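You operate a simulated robot arm through the tools that you are given. There is no shell and no other tool. Be economical: measure what you need, move in short steps, check, and stop when the job is done.

You are at the controls of a simulated robot arm. One attempt, no reset.

## Task
Pour the leftover paste from the purple cup back into the drum.
Fine: open the yellow lid and shut it again; put the cup back.

It is judged by the outcome, as a careful person would: the job done as asked, and still so three seconds after it is handed in. It fails if anything else is knocked over, pushed out of place, dropped, spilled or broken. Lids that push on must go on centred and level and be pressed home; caps that screw on are set level and turned clockwise until they are tight.

## Robot
A 6-joint arm with a two-finger parallel gripper, fixed in place. Base frame: the origin is at the foot of the arm, x ahead of it, y to its left, z up; the work surface is at about z = 86. Units: cm, degrees, N and s.
With the tool pointing down near the work surface it reaches from about 24 to 64 cm from the base axis. Its first joint turns from -66.0 to 66.0 degrees. Payload 2.7 kg.
The TCP is the grasp point between the finger pads, 2.3 cm short of the fingertips. In the tool frame z runs along the fingers and y along their closing line. Largest opening 9.4 cm; finger width 3.8, thickness 1; the body of the gripper, 5.4 by 9.6 cm, starts 3.9 cm behind the TCP.
Orientation is that of the tool frame in the base frame, as a unit quaternion [w, x, y, z]. With the fingers straight down and closing along the base's y, the tool's x points along the base's -x, its y along +y and its z along -z.

## Interface
- The arm moves only by the tool nudge_tool. Its arguments are lists of equal length, an entry for each row: "rot": the turn, a rotation vector about the base's x, y, z in units of 90 degrees (1.0 is 90 degrees), a list of three; "linear": the shift along the base's x, y, z in units of 200 mm (1.0 is 200 mm), a list of three; "hand": the opening, from 0 (shut) to 1 (fully open). In form: {"rot": [[wx, wy, wz], ...], "linear": [[x, y, z], ...], "hand": [hand, ...]}. A call has 1 to 8 rows; each row is the pose to reach, as a shift and turn from the pose commanded when the call began. A call with a number of a shift or a turn outside -1 to 1 is refused whole. Rows are played at 5 a second. More than 5 cm and 8.6 degrees between two rows, or a gripper value outside its range, and nothing of the call is played. A pose out of reach is approached as far as the arm can. The call stops where the force on the tool passes 60 N (or 10 N more than at its start, if that is more) or the arm is blocked; 0.2 s more then pass. Each finger travels about 4.5 cm/s and halts on what it meets, pressing with about 36 N; the grip force reading is that of the motor and also rises with nothing between the fingers. The clock runs only during rows and for 0.2 s after the last one: add rows that repeat a pose to give the fingers time. It gives the time, the measured TCP pose, the force on the tool (base axes), the opening and the grip force at its end, in the units of the frame above (readings bear some noise), and new pictures: "show" is both (left out), scene, wrist or none.
- Cameras (640 x 400 px; columns grow to the right, rows downward): "scene" is fixed at [8.35, -43.76, 140.49]; the picture's right is [0.69, -0.72, 0.00], its down [-0.41, -0.39, -0.83] and it looks along [0.59, 0.57, -0.57] (base axes); focal length 262 px, centre (320, 200). "wrist" rides on the gripper at [8.7, 1.6, -7.5] in the tool frame; the picture's right is [-0.18, 0.98, 0.00], its down [-0.58, -0.11, -0.81] and it looks along [-0.79, -0.15, 0.59] (tool axes); focal length 243 px, centre (320, 200). There is no depth. A picture from a camera that has moved, and an enlarged one, comes with that camera's place and axes in the base frame and with its lens.
- zoom(camera, box): a new picture of the part [left, top, right, bottom] of that camera's present view, enlarged. It takes no simulated time.
- hand_in(): hands the job in; it is judged then, once.

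Go step by step. Nothing tells you positions but the pictures and the camera data: compare them with the known pose of the tool, close in by small moves and look again before you grip or let go. The budget is 120 turns and 170 pictures, counting those below and the enlarged ones. Unless the task says otherwise, let go and move clear before handing in, and close with one line.

The tools are called by a JSON object that holds its "name" and its "arguments". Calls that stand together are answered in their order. nudge_tool: Moves the arm, as the interface text tells. Its arguments: {"type":"object","properties":{"rot":{"type":"array","items":{"type":"array","items":{"type":"number"}}},"linear":{"type":"array","items":{"type":"array","items":{"type":"number"}}},"hand":{"type":"array","items":{"type":"number"}},"show":{"type":"string","enum":["both","scene","wrist","none"]}},"required":["rot","linear","hand"]} The other tools are called the same way: zoom (camera, box) takes an enlarged picture of a part of a camera's view; hand_in () hands the job in.

At the start:

```text
time_s: 0.0
tool_pos: [43.1, 5.01, 116.86]
ee_rot: [0.0, 0.001, 1.0, 0.0]
force: [-0.4, 0.6, -0.1]
opening: 9.41
grip_force: 0.1
```

scene: 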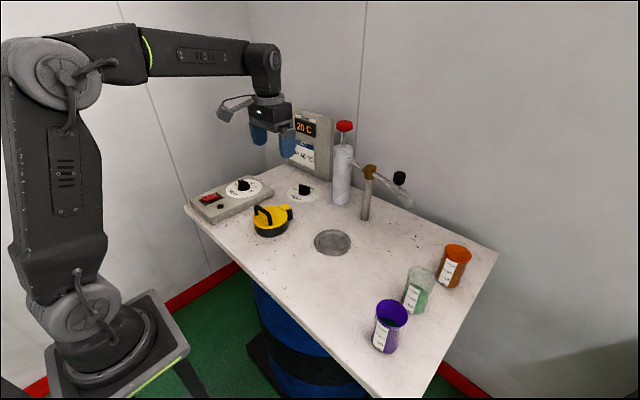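
wrist: 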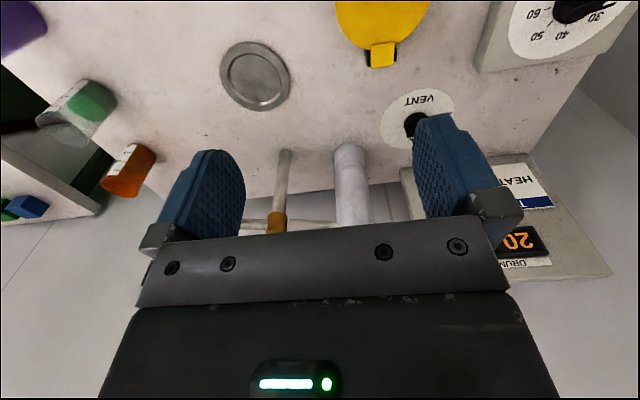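

I see a bench with a drum below, a yellow lid, a flat metal disc, vent and heat knobs, a pump, and three cups, with the purple one nearest the camera. I'll zoom in to read the labels and the lid before moving.

{"name": "zoom", "arguments": {"camera": "scene", "box": [180, 160, 360, 272]}}

{"name": "zoom", "arguments": {"camera": "scene", "box": [340, 225, 500, 365]}}

{"name": "zoom", "arguments": {"camera": "scene", "box": [260, 95, 430, 230]}}

{"name": "zoom", "arguments": {"camera": "wrist", "box": [180, 0, 640, 260]}}

```text
3.56 times, centred on (270, 216) of scene
camera zoom: at [8.35, -43.76, 140.49], right [0.69, -0.72, 0.0], down [-0.41, -0.39, -0.83], along [0.59, 0.57, -0.57], focal length 932 px, centre (498, 143)
```

zoom: 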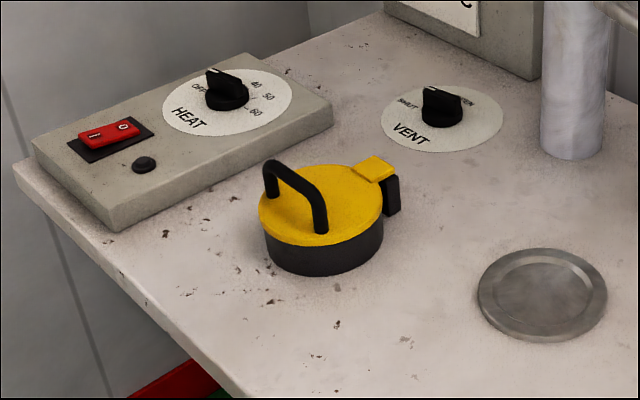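

```text
2.86 times, centred on (420, 295) of scene
camera zoom: at [8.35, -43.76, 140.49], right [0.69, -0.72, 0.0], down [-0.41, -0.39, -0.83], along [0.59, 0.57, -0.57], focal length 749 px, centre (34, -71)
```

zoom: 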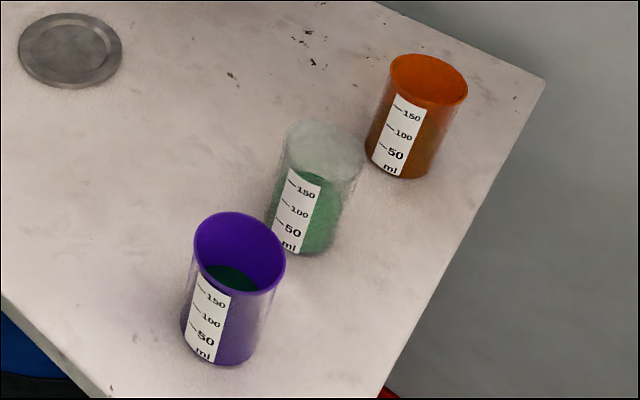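

```text
2.96 times, centred on (345, 162) of scene
camera zoom: at [8.35, -43.76, 140.49], right [0.69, -0.72, 0.0], down [-0.41, -0.39, -0.83], along [0.59, 0.57, -0.57], focal length 776 px, centre (246, 311)
```

zoom: 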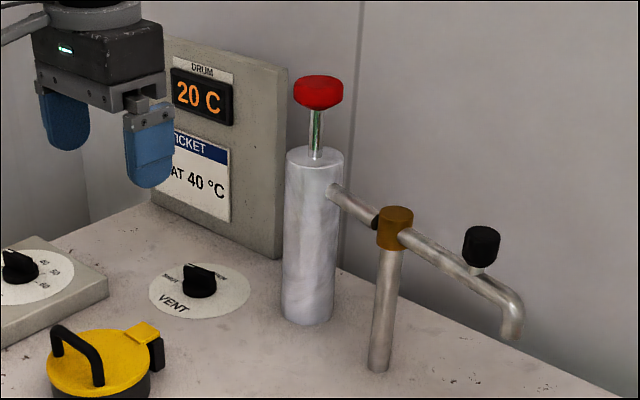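

```text
1.39 times, centred on (410, 130) of wrist
camera zoom: at [34.36, 6.72, 124.29], right [0.18, 0.98, 0.0], down [0.58, -0.11, 0.81], along [0.79, -0.15, -0.59], focal length 338 px, centre (195, 297)
```

zoom: 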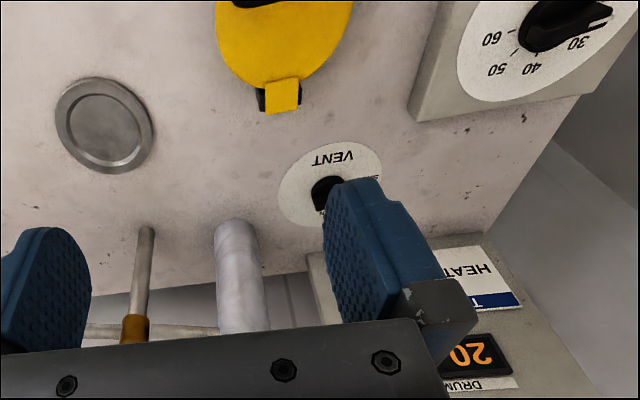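

The lid sits near (43, 11). Its hinge is on the +x side and its handle bar runs along y at x≈41. The purple cup is near (36, -35). I'll turn the gripper so it closes along x and move above the handle.

{"name": "nudge_tool", "arguments": {"rot": [[0, 0, -0.093], [0, 0, -0.186], [0, 0, -0.279], [0, 0, -0.372], [0, 0, -0.465], [0, 0, -0.558], [0, 0, -0.651], [0, 0, -0.744]], "linear": [[-0.01, 0.04, 0], [-0.02, 0.08, 0], [-0.03, 0.12, 0], [-0.04, 0.16, 0], [-0.05, 0.2, 0], [-0.06, 0.24, 0], [-0.08, 0.28, 0], [-0.1, 0.35, 0]], "hand": [1, 1, 1, 1, 1, 1, 1, 1], "show": "none"}}

{"name": "nudge_tool", "arguments": {"rot": [[0, 0, -0.09], [0, 0, -0.18], [0, 0, -0.256], [0, 0, -0.256]], "linear": [[0, 0, -0.05], [0, 0, -0.1], [0, 0, -0.15], [0, 0, -0.2]], "hand": [1, 1, 0.6, 0.5]}}

```text
time_s: 1.8
tool_pos: [41.04, 12.05, 116.88]
ee_rot: [0.0, 0.553, 0.833, 0.0]
force: [-0.5, 0.2, 0.2]
opening: 9.39
grip_force: 0.0
```

```text
time_s: 2.8
tool_pos: [41.06, 11.9, 112.75]
ee_rot: [0.001, 0.708, 0.706, 0.001]
force: [-0.1, 0.2, -0.5]
opening: 4.71
grip_force: 0.1
camera wrist: at [42.68, 20.73, 120.31], right [0.98, -0.19, 0.0], down [-0.11, -0.58, 0.81], along [-0.15, -0.79, -0.59], focal length 243 px, centre (320, 200)
```

scene: 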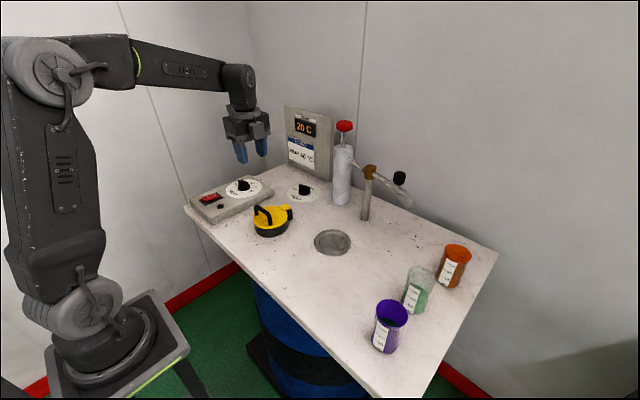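
wrist: 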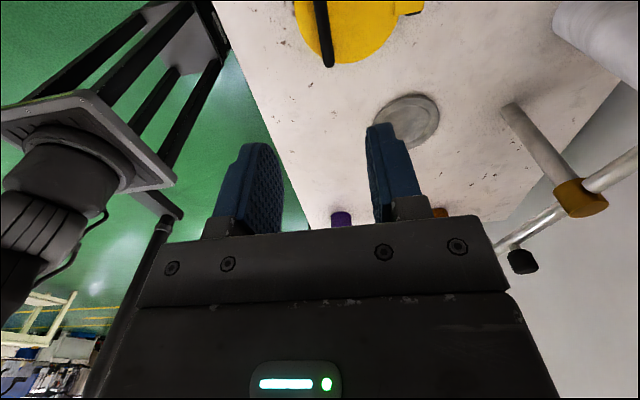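

The wrist view puts the bar at about x=41. I'll take a tight zoom of the lid to get the bar's height.

{"name": "zoom", "arguments": {"camera": "scene", "box": [240, 190, 304, 244]}}

{"name": "nudge_tool", "arguments": {"rot": [[0, 0, 0], [0, 0, 0], [0, 0, 0]], "linear": [[0, 0.2, 0], [0, 0.4, 0], [0, 0.5, 0]], "hand": [0.4, 0.4, 0.4], "show": "wrist"}}

{"name": "zoom", "arguments": {"camera": "wrist", "box": [250, 0, 490, 150]}}

```text
7.41 times, centred on (272, 217) of scene
camera zoom: at [8.35, -43.76, 140.49], right [0.69, -0.72, 0.0], down [-0.41, -0.39, -0.82], along [0.59, 0.57, -0.57], focal length 1941 px, centre (676, 74)
```

zoom: 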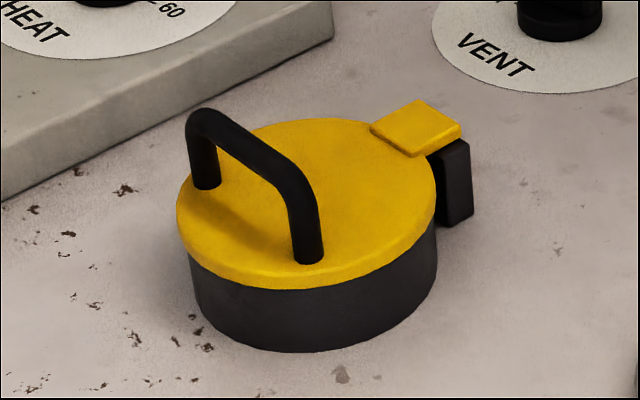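

```text
time_s: 3.6
tool_pos: [40.91, 22.28, 112.58]
ee_rot: [0.001, 0.707, 0.707, 0.0]
force: [0.1, -0.6, 0.0]
opening: 3.77
grip_force: 0.1
camera wrist: at [42.48, 30.97, 120.2], right [0.98, -0.18, 0.0], down [-0.11, -0.58, 0.81], along [-0.15, -0.79, -0.59], focal length 243 px, centre (320, 200)
```

wrist: 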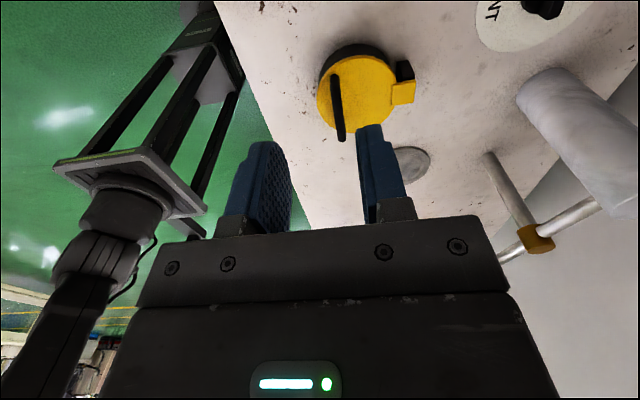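

```text
2.67 times, centred on (370, 75) of wrist
camera zoom: at [42.48, 30.97, 120.2], right [0.98, -0.18, 0.0], down [-0.11, -0.58, 0.81], along [-0.15, -0.79, -0.59], focal length 647 px, centre (187, 533)
```

zoom: 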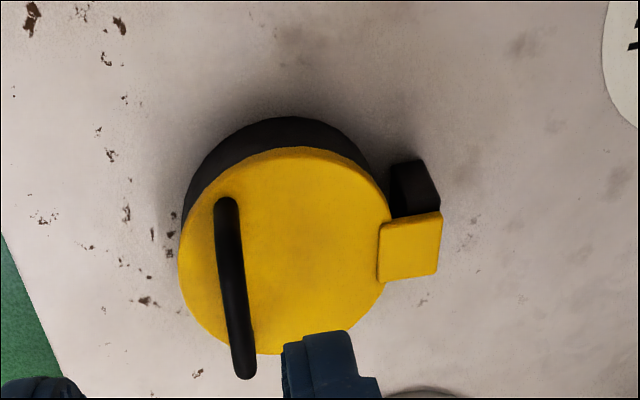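

The tab and black post at (50.5, 12) look like the hinge. The bar runs from y≈8.5 to 15 at x≈41.2, z≈93.4. I'll tilt the tool 35° towards +x and stand back along its axis.

{"name": "nudge_tool", "arguments": {"rot": [[0, -0.078, 0], [0, -0.156, 0], [0, -0.234, 0], [0, -0.312, 0], [0, -0.389, 0], [0, -0.389, 0]], "linear": [[-0.05, -0.1, -0.09], [-0.1, -0.2, -0.18], [-0.15, -0.3, -0.27], [-0.2, -0.4, -0.36], [-0.27, -0.525, -0.48], [-0.27, -0.525, -0.48]], "hand": [0.32, 0.32, 0.32, 0.32, 0.32, 0.32]}}

{"name": "zoom", "arguments": {"camera": "scene", "box": [220, 140, 316, 244]}}

```text
time_s: 5.0
tool_pos: [35.72, 11.56, 103.37]
ee_rot: [0.211, 0.674, 0.675, 0.212]
force: [0.2, 0.1, -0.7]
opening: 3.03
grip_force: 0.1
camera wrist: at [32.72, 20.25, 110.48], right [0.81, -0.18, 0.56], down [-0.55, -0.58, 0.6], along [0.22, -0.79, -0.57], focal length 243 px, centre (320, 200)
```

scene: 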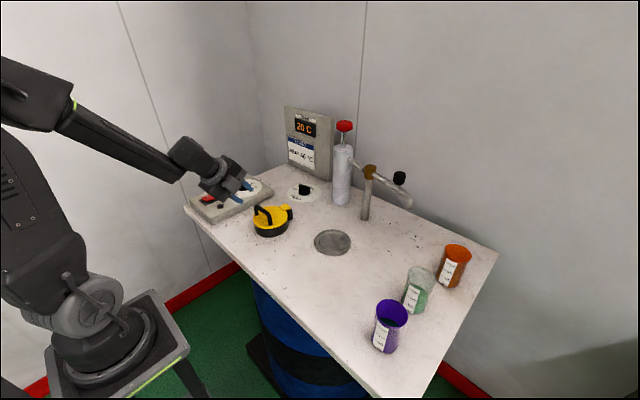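
wrist: 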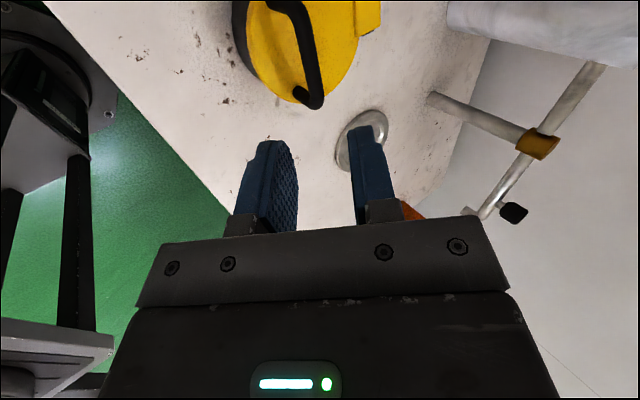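

```text
3.85 times, centred on (268, 192) of scene
camera zoom: at [8.35, -43.76, 140.49], right [0.69, -0.72, 0.0], down [-0.41, -0.39, -0.83], along [0.59, 0.57, -0.57], focal length 1008 px, centre (520, 231)
```

zoom: 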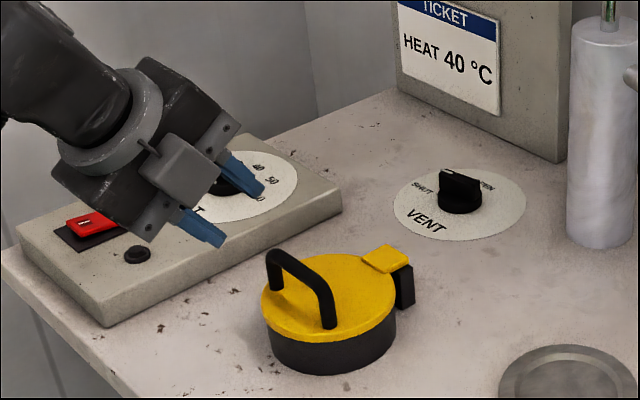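

The geometry agrees, so I'll advance along the tool axis and stop short of the bar to check.

{"name": "nudge_tool", "arguments": {"rot": [[0, 0, 0], [0, 0, 0], [0, 0, 0], [0, 0, 0]], "linear": [[0.07, 0.01, -0.12], [0.12, 0.012, -0.22], [0.18, 0.012, -0.32], [0.18, 0.012, -0.32]], "hand": [0.32, 0.32, 0.32, 0.32], "show": "wrist"}}

{"name": "zoom", "arguments": {"camera": "scene", "box": [220, 170, 316, 244]}}

```text
time_s: 6.0
tool_pos: [40.63, 10.61, 100.58]
ee_rot: [0.179, 0.672, 0.688, 0.207]
force: [0.8, 0.0, 0.7]
opening: 3.0
grip_force: 0.1
out of reach, approached as far as the arm can: row 1, 2, 3, 4
camera wrist: at [37.77, 18.96, 108.1], right [0.84, -0.17, 0.51], down [-0.5, -0.62, 0.61], along [0.21, -0.77, -0.61], focal length 243 px, centre (320, 200)
```

wrist: 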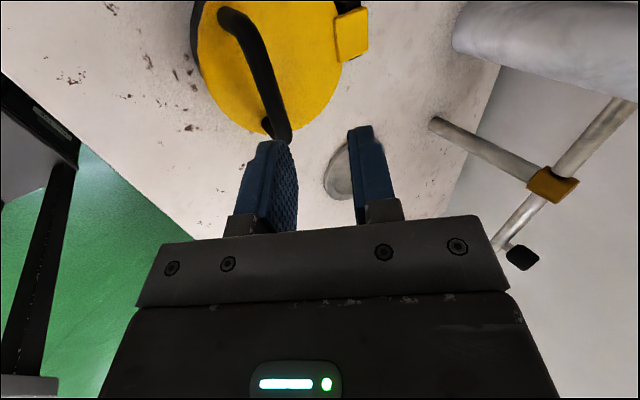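

```text
5.41 times, centred on (268, 207) of scene
camera zoom: at [8.36, -43.76, 140.49], right [0.69, -0.72, 0.0], down [-0.41, -0.39, -0.83], along [0.59, 0.57, -0.57], focal length 1416 px, centre (601, 162)
```

zoom: 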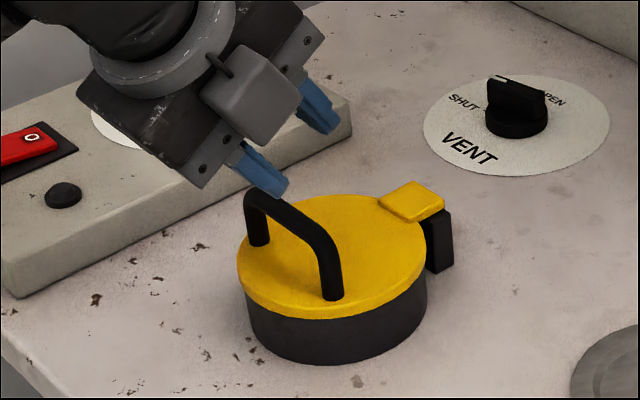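

The tilted pose is out of reach, most likely because the tool lines up with the forearm. I'll back up and bring the tool closer to vertical.

{"name": "nudge_tool", "arguments": {"rot": [[0, 0.06, 0], [0, 0.12, 0], [0, 0.18, 0], [0, 0.24, 0], [0, 0.3, 0], [0, 0.3, 0]], "linear": [[0, 0, 0.15], [0, 0, 0.2], [0, 0, 0.2], [0, 0, 0.2], [0, 0, 0.2], [0, 0, 0.2]], "hand": [0.32, 0.32, 0.32, 0.32, 0.32, 0.32], "show": "none"}}

```text
time_s: 7.4
tool_pos: [39.2, 11.78, 100.81]
ee_rot: [0.049, 0.706, 0.705, 0.049]
force: [0.8, 0.6, -0.3]
opening: 3.02
grip_force: 0.0
```

The tool is now tilted about 8°. I'll move over the bar and look before going down.

{"name": "nudge_tool", "arguments": {"rot": [[0, 0, 0], [0, 0, 0], [0, 0, 0]], "linear": [[0.05, 0, 0], [0.095, 0, -0.12], [0.095, 0, -0.15]], "hand": [0.32, 0.32, 0.32], "show": "wrist"}}

{"name": "zoom", "arguments": {"camera": "scene", "box": [220, 170, 316, 244]}}

```text
time_s: 8.2
tool_pos: [41.09, 11.9, 97.8]
ee_rot: [0.049, 0.706, 0.705, 0.049]
force: [0.8, 0.1, 0.8]
opening: 3.0
grip_force: 0.1
camera wrist: at [41.62, 20.61, 105.44], right [0.97, -0.18, 0.14], down [-0.22, -0.58, 0.78], along [-0.06, -0.79, -0.61], focal length 243 px, centre (320, 200)
```

wrist: 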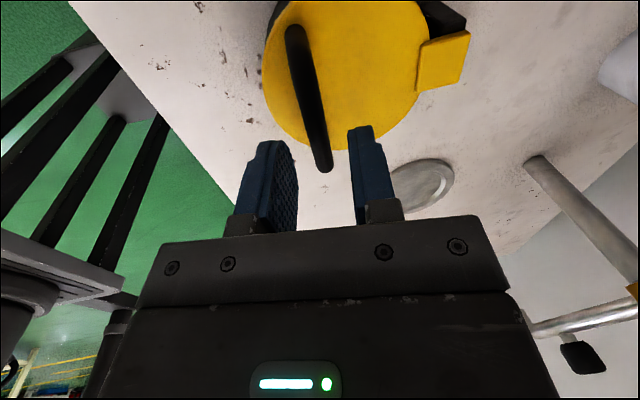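

```text
5.41 times, centred on (268, 207) of scene
camera zoom: at [8.35, -43.76, 140.49], right [0.69, -0.72, 0.0], down [-0.41, -0.39, -0.83], along [0.59, 0.57, -0.57], focal length 1416 px, centre (601, 162)
```

zoom: 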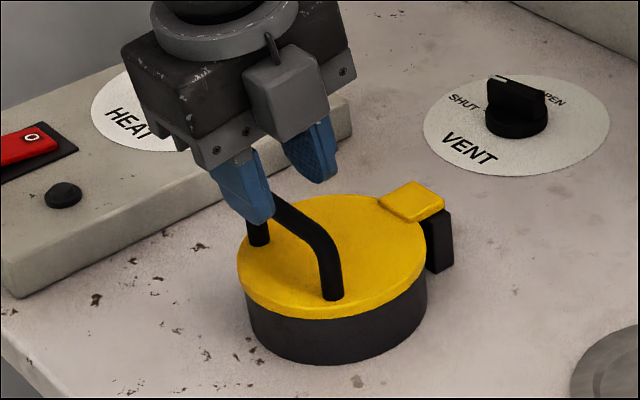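

The bar sits between the fingers, so I'll go down and close on it.

{"name": "nudge_tool", "arguments": {"rot": [[0, 0, 0], [0, 0, 0], [0, 0, 0], [0, 0, 0], [0, 0, 0], [0, 0, 0]], "linear": [[0.012, 0, -0.1], [0.012, 0, -0.185], [0.012, 0, -0.185], [0.012, 0, -0.185], [0.012, 0, -0.185], [0.012, 0, -0.185]], "hand": [0.32, 0.32, 0.32, 0.15, 0, 0], "show": "wrist"}}

{"name": "zoom", "arguments": {"camera": "scene", "box": [220, 170, 316, 244]}}

```text
time_s: 9.6
tool_pos: [41.48, 11.86, 94.29]
ee_rot: [0.051, 0.705, 0.705, 0.05]
force: [12.2, -0.6, -3.5]
opening: 1.12
grip_force: 45.0
camera wrist: at [41.94, 20.59, 101.88], right [0.97, -0.18, 0.14], down [-0.22, -0.58, 0.78], along [-0.06, -0.79, -0.61], focal length 243 px, centre (320, 200)
```

wrist: 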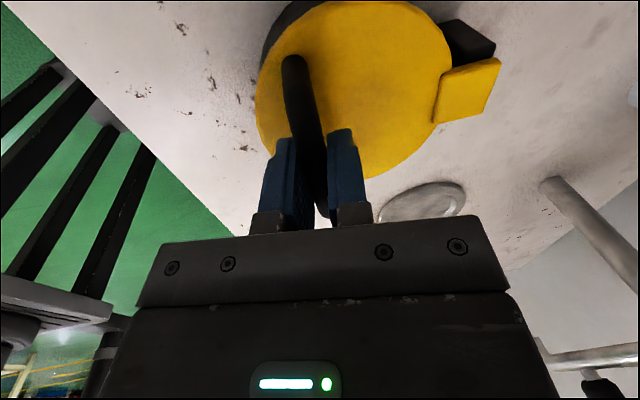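

```text
5.41 times, centred on (268, 207) of scene
camera zoom: at [8.39, -43.76, 140.48], right [0.69, -0.72, 0.0], down [-0.41, -0.39, -0.82], along [0.59, 0.57, -0.57], focal length 1416 px, centre (601, 162)
```

zoom: 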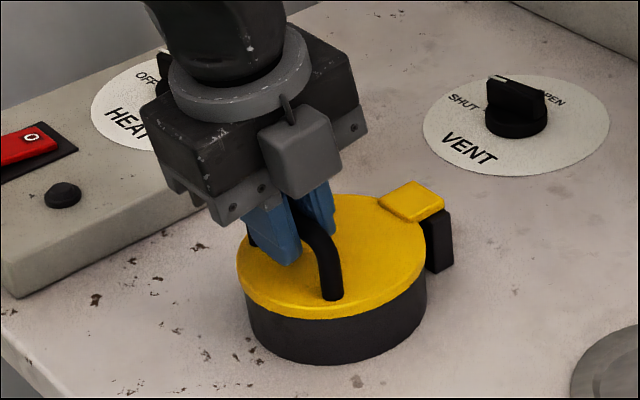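

The bar is gripped (1.1 cm thick). Now I'll lift in a small arc about the presumed hinge and watch the forces.

{"name": "nudge_tool", "arguments": {"rot": [[0, 0.044, 0], [0, 0.089, 0], [0, 0.133, 0], [0, 0.178, 0], [0, 0.178, 0]], "linear": [[0.018, 0, 0.03], [0.038, 0, 0.0595], [0.06, 0, 0.087], [0.084, 0, 0.1135], [0.084, 0, 0.1135]], "hand": [0, 0, 0, 0, 0], "show": "none"}}

{"name": "zoom", "arguments": {"camera": "scene", "box": [220, 170, 316, 244]}}

```text
time_s: 10.8
tool_pos: [42.85, 11.9, 96.53]
ee_rot: [-0.05, 0.705, 0.705, -0.052]
force: [-34.6, 9.5, 24.0]
opening: 1.13
grip_force: 45.2
```

```text
5.41 times, centred on (268, 207) of scene
camera zoom: at [8.23, -43.74, 140.5], right [0.69, -0.72, 0.0], down [-0.41, -0.39, -0.83], along [0.59, 0.57, -0.56], focal length 1416 px, centre (601, 162)
```

zoom: 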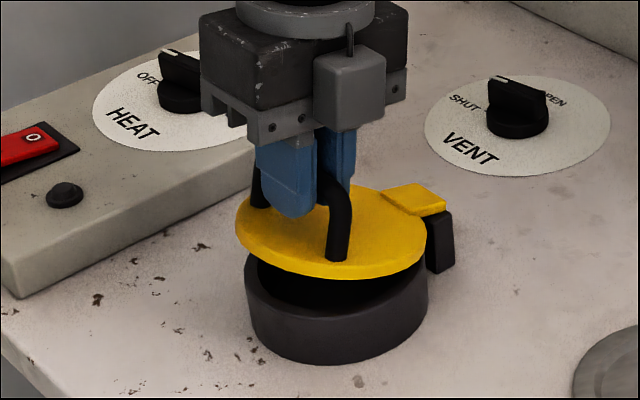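

The lid swings on its hinge. The forces suggest the pivot is a little farther out, about (51.2, 89.8), so I'll continue on a corrected arc.

{"name": "nudge_tool", "arguments": {"rot": [[0, 0.045, 0], [0, 0.089, 0], [0, 0.133, 0], [0, 0.178, 0], [0, 0.222, 0], [0, 0.267, 0], [0, 0.267, 0]], "linear": [[0.02, 0, 0.03], [0.048, 0, 0.059], [0.075, 0, 0.083], [0.106, 0, 0.105], [0.137, 0, 0.125], [0.169, 0, 0.143], [0.169, 0, 0.143]], "hand": [0, 0, 0, 0, 0, 0, 0], "show": "none"}}

{"name": "zoom", "arguments": {"camera": "scene", "box": [220, 150, 330, 244]}}

```text
time_s: 12.4
tool_pos: [46.57, 11.95, 99.43]
ee_rot: [-0.194, 0.68, 0.68, -0.194]
force: [-12.1, 13.4, 25.1]
opening: 1.13
grip_force: 45.2
```

```text
4.26 times, centred on (275, 197) of scene
camera zoom: at [8.28, -43.73, 140.5], right [0.69, -0.72, 0.0], down [-0.41, -0.39, -0.83], along [0.59, 0.57, -0.56], focal length 1115 px, centre (512, 213)
```

zoom: 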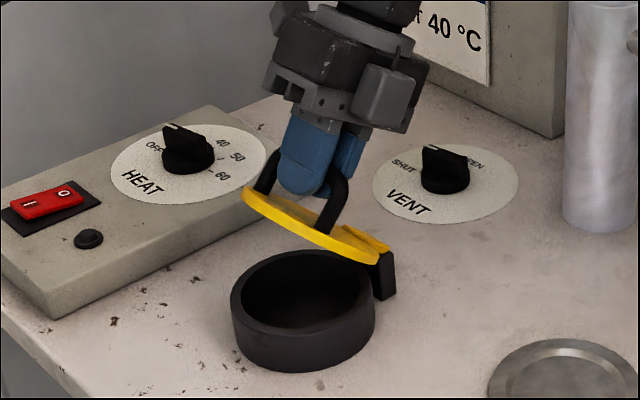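

It's swinging smoothly and the drum mouth is visible. I'll continue the arc with less tool rotation so the bar turns in the grip.

{"name": "nudge_tool", "arguments": {"rot": [[0, 0.03, 0], [0, 0.06, 0], [0, 0.12, 0], [0, 0.18, 0], [0, 0.24, 0], [0, 0.3, 0], [0, 0.3, 0]], "linear": [[0.028, 0, 0.02], [0.056, 0, 0.036], [0.12, 0, 0.055], [0.185, 0, 0.066], [0.25, 0, 0.068], [0.316, 0, 0.063], [0.316, 0, 0.063]], "hand": [0, 0, 0, 0, 0, 0, 0], "show": "scene"}}

{"name": "zoom", "arguments": {"camera": "scene", "box": [220, 150, 330, 244]}}

```text
time_s: 13.8
tool_pos: [41.73, 11.17, 94.57]
ee_rot: [-0.342, 0.617, 0.626, -0.331]
force: [6.2, 11.5, -3.4]
opening: 1.19
grip_force: 45.3
out of reach, approached as far as the arm can: row 3, 4, 5, 6, 7
stopped in row 7: the force on the tool passed its limit (the readings are from after the stop); the commanded pose is now the measured one
```

scene: 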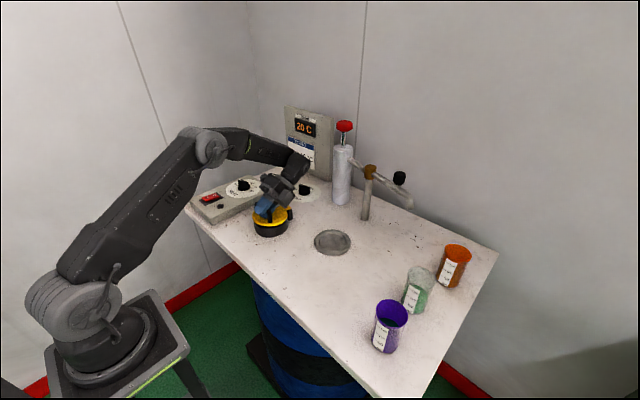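

```text
4.26 times, centred on (275, 197) of scene
camera zoom: at [8.37, -43.73, 140.5], right [0.69, -0.72, 0.0], down [-0.41, -0.39, -0.82], along [0.59, 0.57, -0.57], focal length 1115 px, centre (512, 213)
```

zoom: 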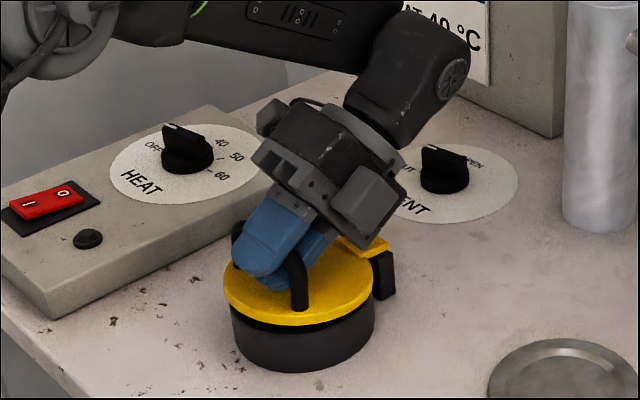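

The tool tilt hit a wrist limit and the IK carried the lid back down, still gripped and unharmed. I'll bring the tool back to near vertical, letting the bar turn in the pads, then redo the arc with little tilt.

{"name": "nudge_tool", "arguments": {"rot": [[0, -0.09, 0], [0, -0.18, 0], [0, -0.27, 0], [0, -0.36, 0], [0, -0.45, 0], [0, -0.54, 0], [0, -0.54, 0]], "linear": [[0, 0, 0], [0, 0, 0], [0, 0, 0], [0, 0, 0], [0, 0, 0], [0, 0, 0], [0, 0, 0]], "hand": [0.02, 0.02, 0.02, 0.02, 0.02, 0.02, 0], "show": "none"}}

{"name": "zoom", "arguments": {"camera": "scene", "box": [220, 150, 330, 244]}}

```text
time_s: 15.4
tool_pos: [41.99, 10.99, 94.71]
ee_rot: [-0.053, 0.7, 0.711, -0.047]
force: [22.6, 12.6, -12.1]
opening: 1.19
grip_force: 44.7
```

```text
4.26 times, centred on (275, 197) of scene
camera zoom: at [8.43, -43.72, 140.5], right [0.69, -0.72, 0.0], down [-0.41, -0.39, -0.82], along [0.59, 0.57, -0.57], focal length 1115 px, centre (512, 213)
```

zoom: 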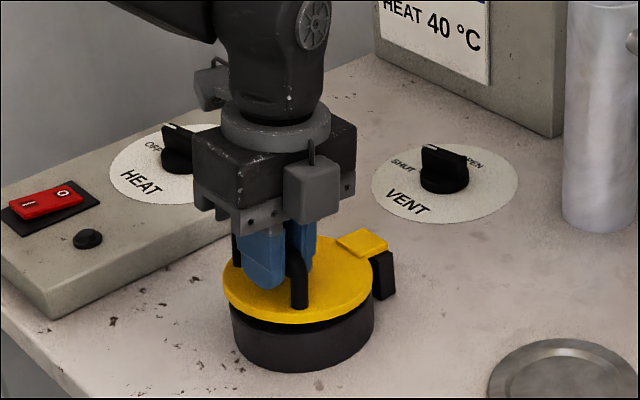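

Reset is done. I'll repeat the arc with minimal tool rotation.

{"name": "nudge_tool", "arguments": {"rot": [[0, 0.01, 0], [0, 0.03, 0], [0, 0.05, 0], [0, 0.07, 0], [0, 0.09, 0], [0, 0.11, 0], [0, 0.13, 0], [0, 0.13, 0]], "linear": [[0.018, 0, 0.04], [0.04, 0, 0.076], [0.071, 0, 0.114], [0.102, 0, 0.147], [0.137, 0, 0.179], [0.175, 0, 0.205], [0.215, 0, 0.228], [0.256, 0, 0.25]], "hand": [0, 0, 0, 0, 0, 0, 0, 0], "show": "none"}}

{"name": "zoom", "arguments": {"camera": "scene", "box": [220, 150, 330, 244]}}

```text
time_s: 17.2
tool_pos: [46.69, 11.03, 99.48]
ee_rot: [-0.127, 0.692, 0.701, -0.119]
force: [8.0, 14.4, -31.3]
opening: 1.23
grip_force: 44.6
```

```text
4.26 times, centred on (275, 197) of scene
camera zoom: at [8.43, -43.7, 140.5], right [0.69, -0.72, 0.0], down [-0.41, -0.39, -0.82], along [0.59, 0.57, -0.57], focal length 1115 px, centre (512, 213)
```

zoom: 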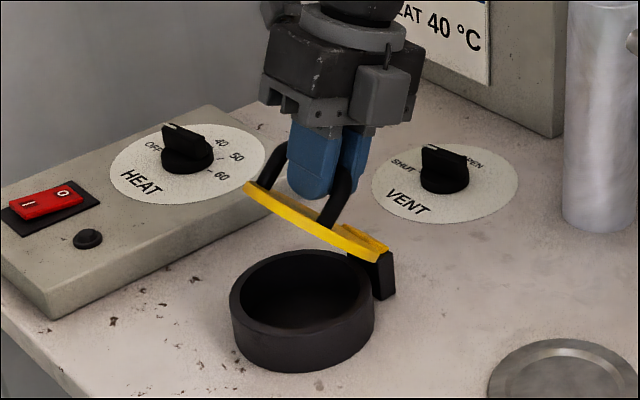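

The lid is about 40° open. I'll continue through the top of the arc, easing the radius and shifting y a little.

{"name": "nudge_tool", "arguments": {"rot": [[0, 0.015, 0], [0, 0.03, 0], [0, 0.045, 0], [0, 0.06, 0], [0, 0.075, 0], [0, 0.09, 0], [0, 0.105, 0], [0, 0.12, 0]], "linear": [[0.045, 0.01, 0.01], [0.09, 0.02, 0.0235], [0.135, 0.025, 0.033], [0.18, 0.025, 0.0375], [0.226, 0.025, 0.038], [0.272, 0.025, 0.036], [0.318, 0.025, 0.028], [0.363, 0.025, 0.0185]], "hand": [0, 0, 0, 0, 0, 0, 0, 0], "show": "none"}}

{"name": "zoom", "arguments": {"camera": "scene", "box": [220, 150, 330, 244]}}

```text
time_s: 19.1
tool_pos: [53.04, 11.43, 100.16]
ee_rot: [-0.189, 0.678, 0.688, -0.18]
force: [5.0, -1.6, 20.8]
opening: 1.22
grip_force: 45.1
out of reach, approached as far as the arm can: row 8
```

```text
4.26 times, centred on (275, 197) of scene
camera zoom: at [8.34, -43.76, 140.49], right [0.69, -0.72, 0.0], down [-0.41, -0.39, -0.83], along [0.59, 0.57, -0.56], focal length 1115 px, centre (512, 213)
```

zoom: 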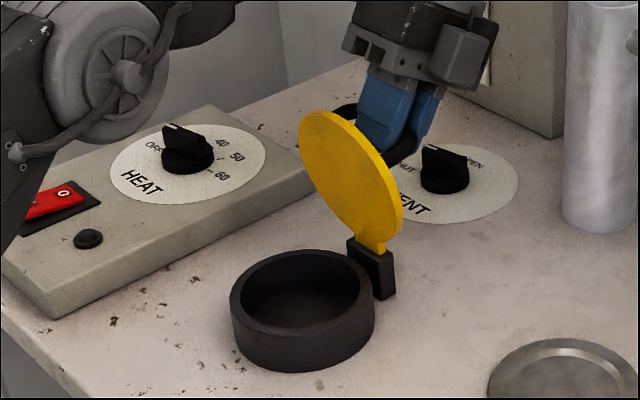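

The lid is nearly upright. I'll reduce tilt to stay in reach and continue past vertical.

{"name": "nudge_tool", "arguments": {"rot": [[0, -0.05, 0], [0, -0.1, 0], [0, -0.14, 0], [0, -0.17, 0], [0, -0.19, 0], [0, -0.2, 0]], "linear": [[0, 0, 0], [0.0, 0, 0], [0.045, 0, -0.015], [0.085, 0, -0.035], [0.125, 0, -0.058], [0.163, 0, -0.082]], "hand": [0, 0, 0, 0, 0, 0], "show": "none"}}

{"name": "zoom", "arguments": {"camera": "scene", "box": [220, 130, 350, 244]}}

```text
time_s: 20.4
tool_pos: [56.33, 11.32, 98.13]
ee_rot: [-0.082, 0.697, 0.708, -0.074]
force: [11.0, 3.2, 17.0]
opening: 1.25
grip_force: 44.6
```

```text
3.51 times, centred on (285, 187) of scene
camera zoom: at [8.35, -43.75, 140.49], right [0.69, -0.72, 0.0], down [-0.41, -0.39, -0.82], along [0.59, 0.57, -0.57], focal length 919 px, centre (443, 246)
```

zoom: 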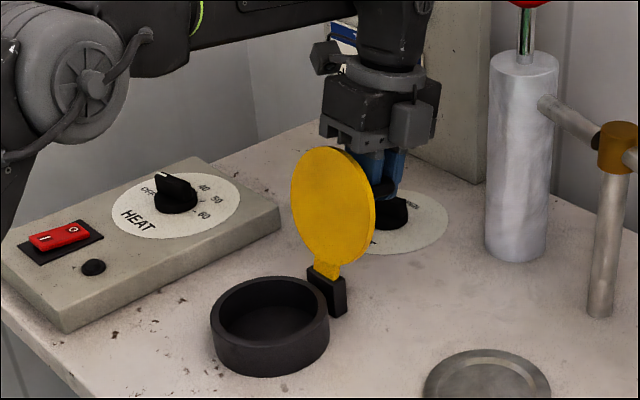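

It's past vertical (~95°). I'll push a little further to see where it rests.

{"name": "nudge_tool", "arguments": {"rot": [[0, 0, 0], [0, 0, 0], [0, 0, 0], [0, 0, 0]], "linear": [[0.02, 0, -0.025], [0.04, 0, -0.05], [0.06, 0, -0.08], [0.06, 0, -0.08]], "hand": [0, 0, 0, 0], "show": "none"}}

{"name": "zoom", "arguments": {"camera": "scene", "box": [220, 130, 350, 244]}}

```text
time_s: 21.0
tool_pos: [56.44, 11.39, 97.91]
ee_rot: [-0.088, 0.698, 0.706, -0.084]
force: [-29.0, -2.4, 12.0]
opening: 1.23
grip_force: 45.2
stopped in row 2: the force on the tool passed its limit (the readings are from after the stop); the commanded pose is now the measured one
```

```text
3.51 times, centred on (285, 187) of scene
camera zoom: at [8.25, -43.77, 140.49], right [0.69, -0.72, 0.0], down [-0.41, -0.39, -0.83], along [0.59, 0.57, -0.56], focal length 919 px, centre (443, 246)
```

zoom: 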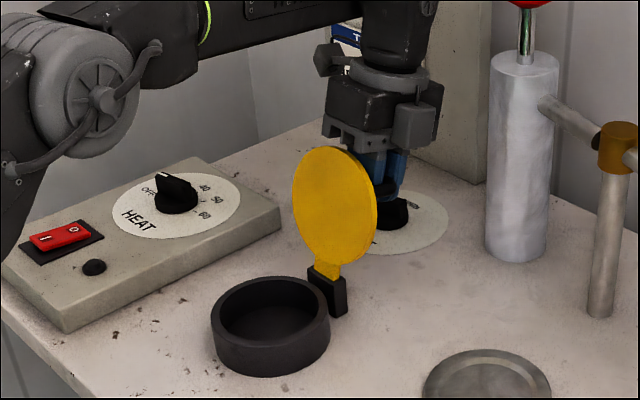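

The lid is against its stop. I'll open the fingers slightly and see whether it stays.

{"name": "nudge_tool", "arguments": {"rot": [[0, 0, 0], [0, 0, 0], [0, 0, 0]], "linear": [[0, 0, 0], [0, 0, 0], [0, 0, 0]], "hand": [0.22, 0.22, 0.22], "show": "none"}}

{"name": "zoom", "arguments": {"camera": "scene", "box": [220, 130, 350, 244]}}

```text
time_s: 21.8
tool_pos: [56.73, 11.3, 97.84]
ee_rot: [-0.085, 0.696, 0.708, -0.079]
force: [-0.9, 0.4, 0.4]
opening: 2.09
grip_force: 0.5
```

```text
3.51 times, centred on (285, 187) of scene
camera zoom: at [8.35, -43.76, 140.49], right [0.69, -0.72, 0.0], down [-0.41, -0.39, -0.83], along [0.59, 0.57, -0.57], focal length 919 px, centre (443, 246)
```

zoom: 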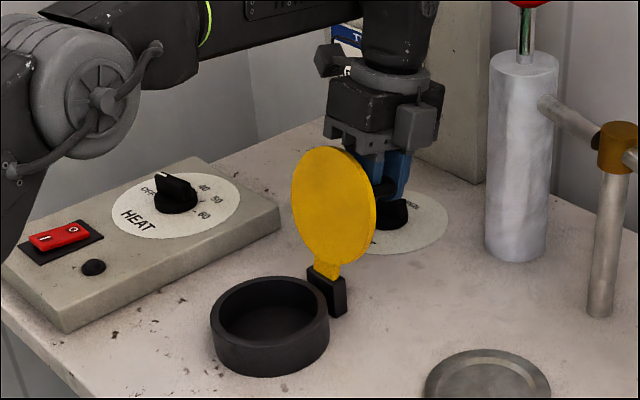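

Zero force, and the lid hasn't moved. I'll withdraw upward along the tool axis.

{"name": "nudge_tool", "arguments": {"rot": [[0, 0, 0], [0, 0, 0], [0, 0, 0], [0, 0, 0], [0, 0, 0]], "linear": [[0.025, 0, 0.1], [0.05, 0, 0.2], [0.075, 0, 0.35], [0.075, 0, 0.5], [0.075, 0, 0.65]], "hand": [0.22, 0.22, 0.22, 0.22, 0.22], "show": "scene"}}

{"name": "zoom", "arguments": {"camera": "scene", "box": [220, 130, 350, 244]}}

```text
time_s: 23.0
tool_pos: [56.33, 10.73, 108.14]
ee_rot: [-0.086, 0.696, 0.708, -0.08]
force: [-0.7, 0.2, 0.1]
opening: 2.04
grip_force: 0.1
out of reach, approached as far as the arm can: row 3, 4, 5
```

scene: 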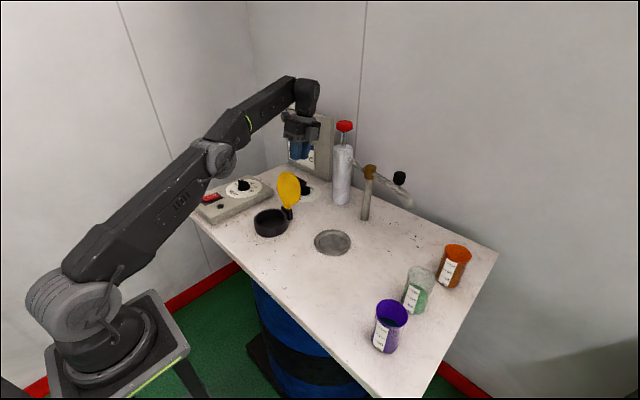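

```text
3.51 times, centred on (285, 187) of scene
camera zoom: at [8.35, -43.76, 140.49], right [0.69, -0.72, 0.0], down [-0.41, -0.39, -0.82], along [0.59, 0.57, -0.57], focal length 919 px, centre (443, 246)
```

zoom: 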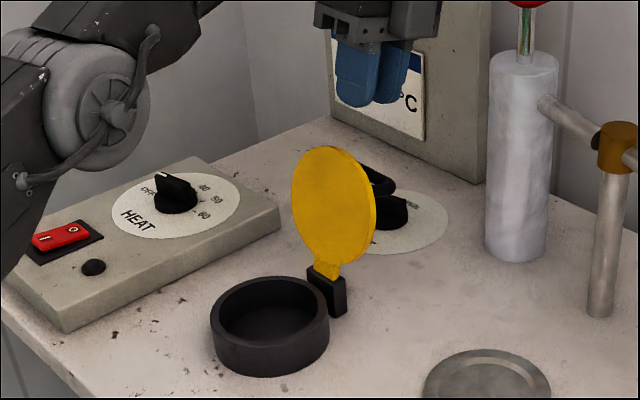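

The lid stays open on its own and the drum mouth is clear, centred near (44, 12). Next I'll move back to a safe spot in mid-air and start turning the wrist for a horizontal side grip on the cup, with the camera side up.

{"name": "nudge_tool", "arguments": {"rot": [[0, -0.055, 0], [0, -0.11, 0], [0, -0.11, 0], [0, -0.11, 0], [0, -0.11, 0], [0, -0.11, 0]], "linear": [[-0.15, 0, 0.02], [-0.3, -0.05, 0.1], [-0.45, -0.15, 0.2], [-0.6, -0.25, 0.3], [-0.75, -0.4, 0.4], [-0.85, -0.55, 0.5]], "hand": [0.3, 0.5, 0.7, 0.9, 0.9, 0.9], "show": "none"}}

{"name": "nudge_tool", "arguments": {"rot": [[0, 0, 0.093], [0, 0, 0.186], [0, 0, 0.279], [0, 0, 0.372], [0, 0, 0.465], [0, 0, 0.558], [0, 0, 0.651], [0, 0, 0.744]], "linear": [[0, 0, 0], [0, 0, 0], [0, 0, 0], [0, 0, 0], [0, 0, 0], [0, 0, 0], [0, 0, 0], [0, 0, 0]], "hand": [0.9, 0.9, 0.9, 0.9, 0.9, 0.9, 0.9, 0.9], "show": "none"}}

{"name": "nudge_tool", "arguments": {"rot": [[0, 0, 0.093], [0, 0, 0.186], [0, 0, 0.279], [0, 0, 0.372], [0, 0, 0.465], [0, 0, 0.558], [0, 0, 0.651], [0, 0, 0.744]], "linear": [[0, 0, 0], [0, 0, 0], [0, 0, 0], [0, 0, 0], [0, 0, 0], [0, 0, 0], [0, 0, 0], [0, 0, 0]], "hand": [0.9, 0.9, 0.9, 0.9, 0.9, 0.9, 0.9, 0.9], "show": "scene"}}

```text
time_s: 24.4
tool_pos: [39.34, -0.32, 118.2]
ee_rot: [-0.025, 0.7, 0.713, -0.019]
force: [-1.0, -0.5, -0.3]
opening: 8.47
grip_force: 0.0
```

```text
time_s: 26.2
tool_pos: [39.36, -0.29, 118.16]
ee_rot: [-0.01, 0.189, 0.981, -0.029]
force: [-0.8, 0.1, 0.1]
opening: 8.46
grip_force: 0.2
```

```text
time_s: 28.0
tool_pos: [39.03, -0.21, 118.12]
ee_rot: [0.008, -0.383, 0.923, -0.03]
force: [-0.2, 0.3, 0.5]
opening: 8.47
grip_force: 0.0
```

scene: 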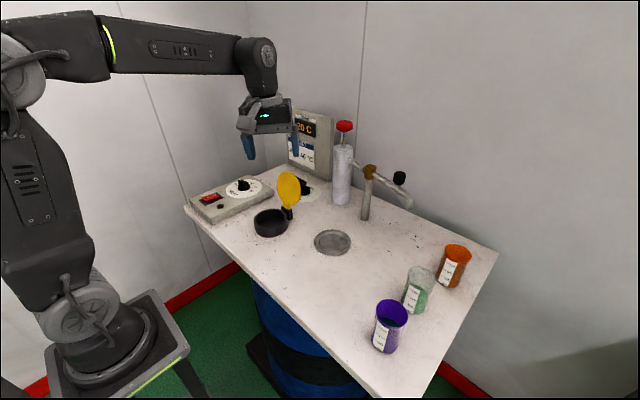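

The yaw is partly done. I'll now rotate directly to the horizontal orientation (tool pointing to -y, tool x up) while drifting toward the cup side.

{"name": "nudge_tool", "arguments": {"rot": [[-0.0769, 0.0346, 0.0301], [-0.1538, 0.0692, 0.0602], [-0.2307, 0.1038, 0.0903], [-0.3076, 0.1384, 0.1204], [-0.3845, 0.173, 0.1505], [-0.4614, 0.2076, 0.1806]], "linear": [[0, -0.08, 0], [0, -0.16, 0], [0, -0.24, 0], [0, -0.32, 0], [0, -0.4, 0], [0, -0.48, 0]], "hand": [0.9, 0.9, 0.9, 0.9, 0.9, 0.9], "show": "none"}}

{"name": "nudge_tool", "arguments": {"rot": [[-0.0769, 0.0346, 0.0301], [-0.1538, 0.0692, 0.0602], [-0.2307, 0.1038, 0.0903], [-0.3076, 0.1384, 0.1204], [-0.3845, 0.173, 0.1505], [-0.4614, 0.2076, 0.1806]], "linear": [[0, -0.08, 0], [0, -0.16, 0], [0, -0.24, 0], [0, -0.32, 0], [0, -0.4, 0], [0, -0.48, 0]], "hand": [0.9, 0.9, 0.9, 0.9, 0.9, 0.9]}}

```text
time_s: 29.4
tool_pos: [39.18, -9.83, 118.2]
ee_rot: [-0.27, -0.483, 0.78, -0.291]
force: [-0.3, -0.2, -0.7]
opening: 8.45
grip_force: 0.1
```

```text
time_s: 30.8
tool_pos: [39.37, -19.52, 118.29]
ee_rot: [0.499, 0.5, -0.5, 0.501]
force: [0.1, -0.5, -0.2]
opening: 8.46
grip_force: 0.1
camera wrist: at [37.61, -11.91, 126.96], right [-0.98, 0.0, -0.19], down [0.11, 0.81, -0.58], along [0.15, -0.59, -0.79], focal length 243 px, centre (320, 200)
```

scene: 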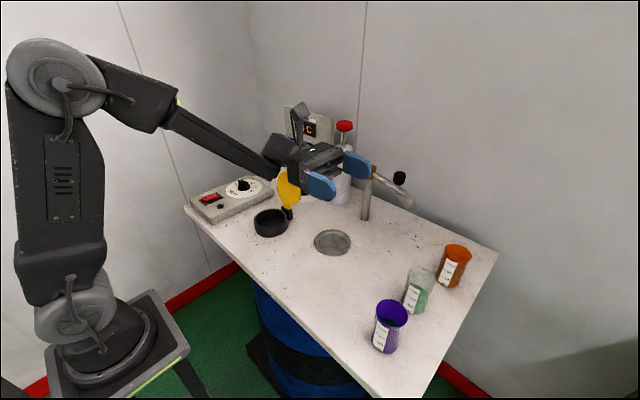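
wrist: 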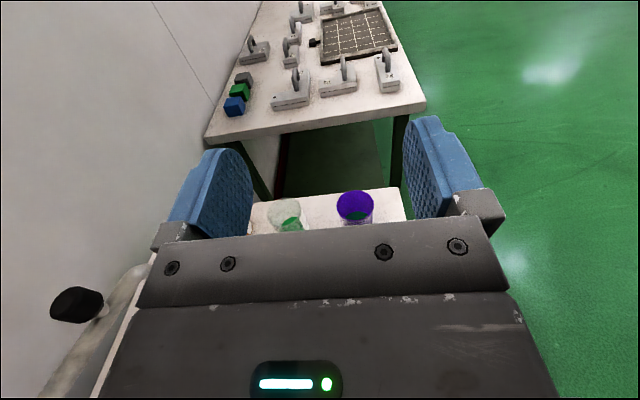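

The orientation is exact. The purple cup appears near (37, -34). I'll lower to just above cup height, well short of it, and re-measure.

{"name": "nudge_tool", "arguments": {"rot": [[0, 0, 0], [0, 0, 0], [0, 0, 0], [0, 0, 0], [0, 0, 0], [0, 0, 0]], "linear": [[-0.02, 0.05, -0.2], [-0.04, 0.1, -0.4], [-0.06, 0.1, -0.6], [-0.08, 0.1, -0.8], [-0.09, 0.1, -1.0], [-0.09, 0.1, -1.0]], "hand": [0.9, 0.9, 0.9, 0.9, 0.9, 0.9]}}

{"name": "zoom", "arguments": {"camera": "scene", "box": [340, 265, 440, 365]}}

```text
time_s: 32.2
tool_pos: [37.37, -17.4, 98.29]
ee_rot: [-0.499, -0.499, 0.502, -0.5]
force: [1.0, -0.6, 0.9]
opening: 8.46
grip_force: 0.0
camera wrist: at [35.72, -9.91, 107.01], right [-0.98, 0.0, -0.19], down [0.11, 0.81, -0.58], along [0.15, -0.59, -0.79], focal length 243 px, centre (320, 200)
```

scene: 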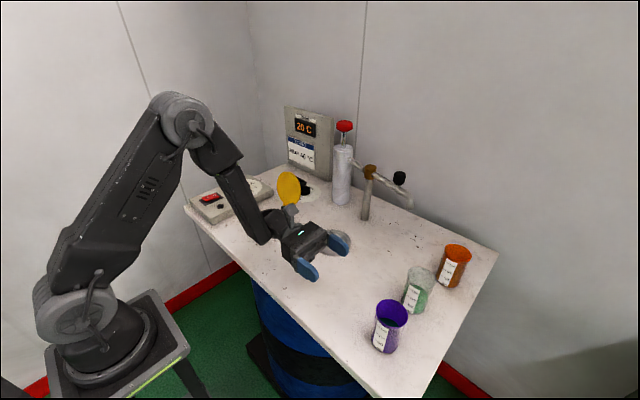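
wrist: 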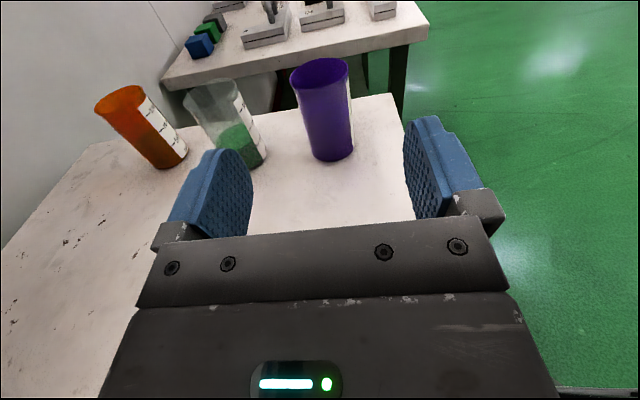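

```text
4.00 times, centred on (390, 315) of scene
camera zoom: at [8.35, -43.76, 140.49], right [0.69, -0.72, 0.0], down [-0.41, -0.39, -0.83], along [0.59, 0.57, -0.57], focal length 1048 px, centre (40, -260)
```

zoom: 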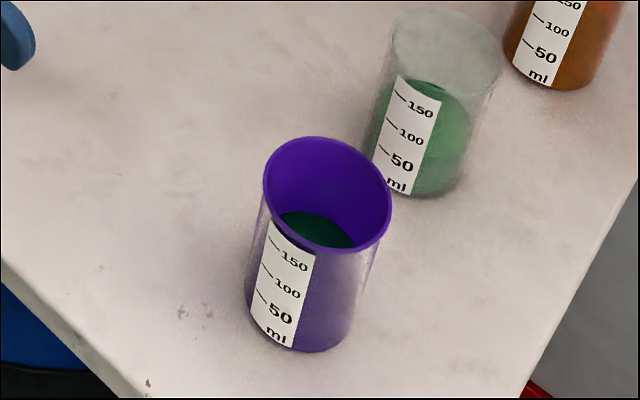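

I estimate the cup axis at about (37.6, -34). I'll open fully, lower to grip height and close in to just short of the cup.

{"name": "nudge_tool", "arguments": {"rot": [[0, 0, 0], [0, 0, 0], [0, 0, 0], [0, 0, 0], [0, 0, 0]], "linear": [[0.01, 0, -0.1], [0.01, -0.05, -0.2], [0.01, -0.2, -0.29], [0.01, -0.4, -0.29], [0.01, -0.45, -0.29]], "hand": [1, 1, 1, 1, 1]}}

{"name": "zoom", "arguments": {"camera": "scene", "box": [300, 245, 440, 365]}}

```text
time_s: 33.4
tool_pos: [37.5, -26.6, 92.35]
ee_rot: [-0.499, -0.5, 0.501, -0.501]
force: [-0.4, -0.5, -0.4]
opening: 9.38
grip_force: 0.1
camera wrist: at [35.88, -19.09, 101.09], right [-0.98, 0.0, -0.19], down [0.11, 0.81, -0.58], along [0.15, -0.59, -0.79], focal length 243 px, centre (320, 200)
```

scene: 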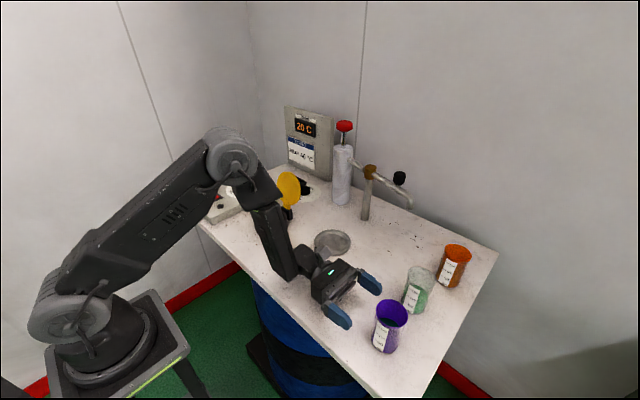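
wrist: 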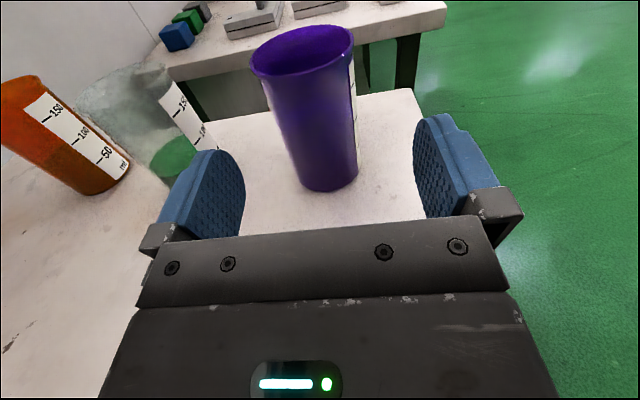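

```text
3.33 times, centred on (370, 305) of scene
camera zoom: at [8.35, -43.76, 140.49], right [0.69, -0.72, 0.0], down [-0.41, -0.39, -0.83], along [0.59, 0.57, -0.57], focal length 873 px, centre (153, -150)
```

zoom: 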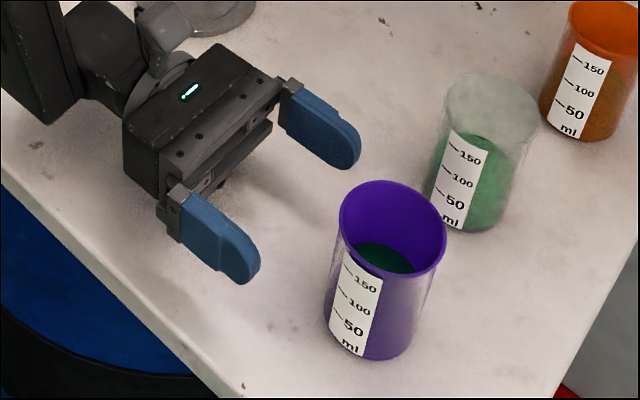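

The cup needs about +0.4 cm in x, and its centre is at y≈-33.8. I'll slide in until the cup is between the pads.

{"name": "nudge_tool", "arguments": {"rot": [[0, 0, 0], [0, 0, 0], [0, 0, 0], [0, 0, 0], [0, 0, 0]], "linear": [[0.02, -0.05, 0], [0.02, -0.15, 0], [0.02, -0.25, 0], [0.02, -0.355, 0], [0.02, -0.355, 0]], "hand": [1, 1, 1, 1, 1], "show": "wrist"}}

{"name": "zoom", "arguments": {"camera": "scene", "box": [320, 255, 440, 365]}}

```text
time_s: 34.6
tool_pos: [38.07, -33.5, 92.32]
ee_rot: [-0.499, -0.5, 0.501, -0.501]
force: [0.3, -0.2, -0.6]
opening: 9.44
grip_force: 0.1
camera wrist: at [36.32, -25.97, 101.07], right [-0.98, 0.0, -0.19], down [0.11, 0.81, -0.58], along [0.15, -0.59, -0.79], focal length 243 px, centre (320, 200)
```

wrist: 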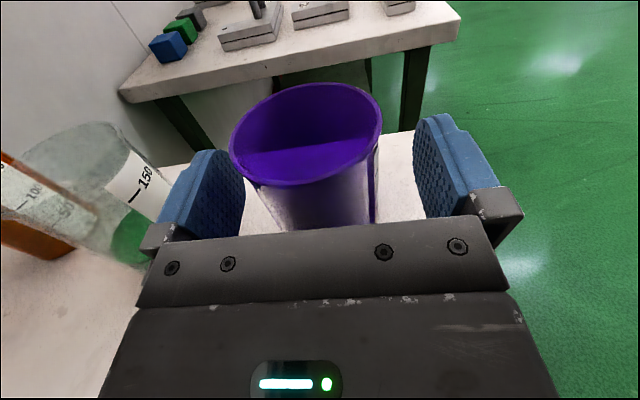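

```text
3.64 times, centred on (380, 310) of scene
camera zoom: at [8.35, -43.76, 140.49], right [0.69, -0.72, 0.0], down [-0.41, -0.39, -0.83], along [0.59, 0.57, -0.57], focal length 953 px, centre (102, -200)
```

zoom: 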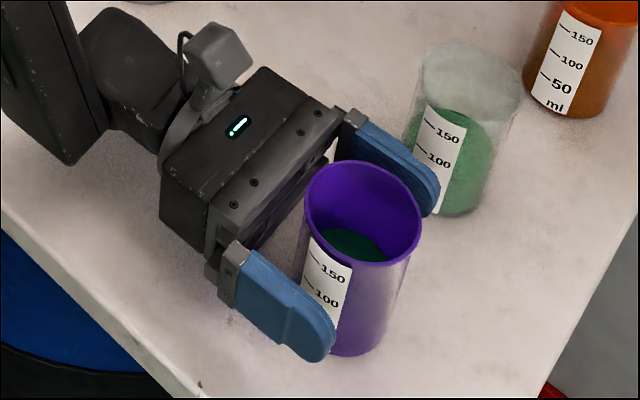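

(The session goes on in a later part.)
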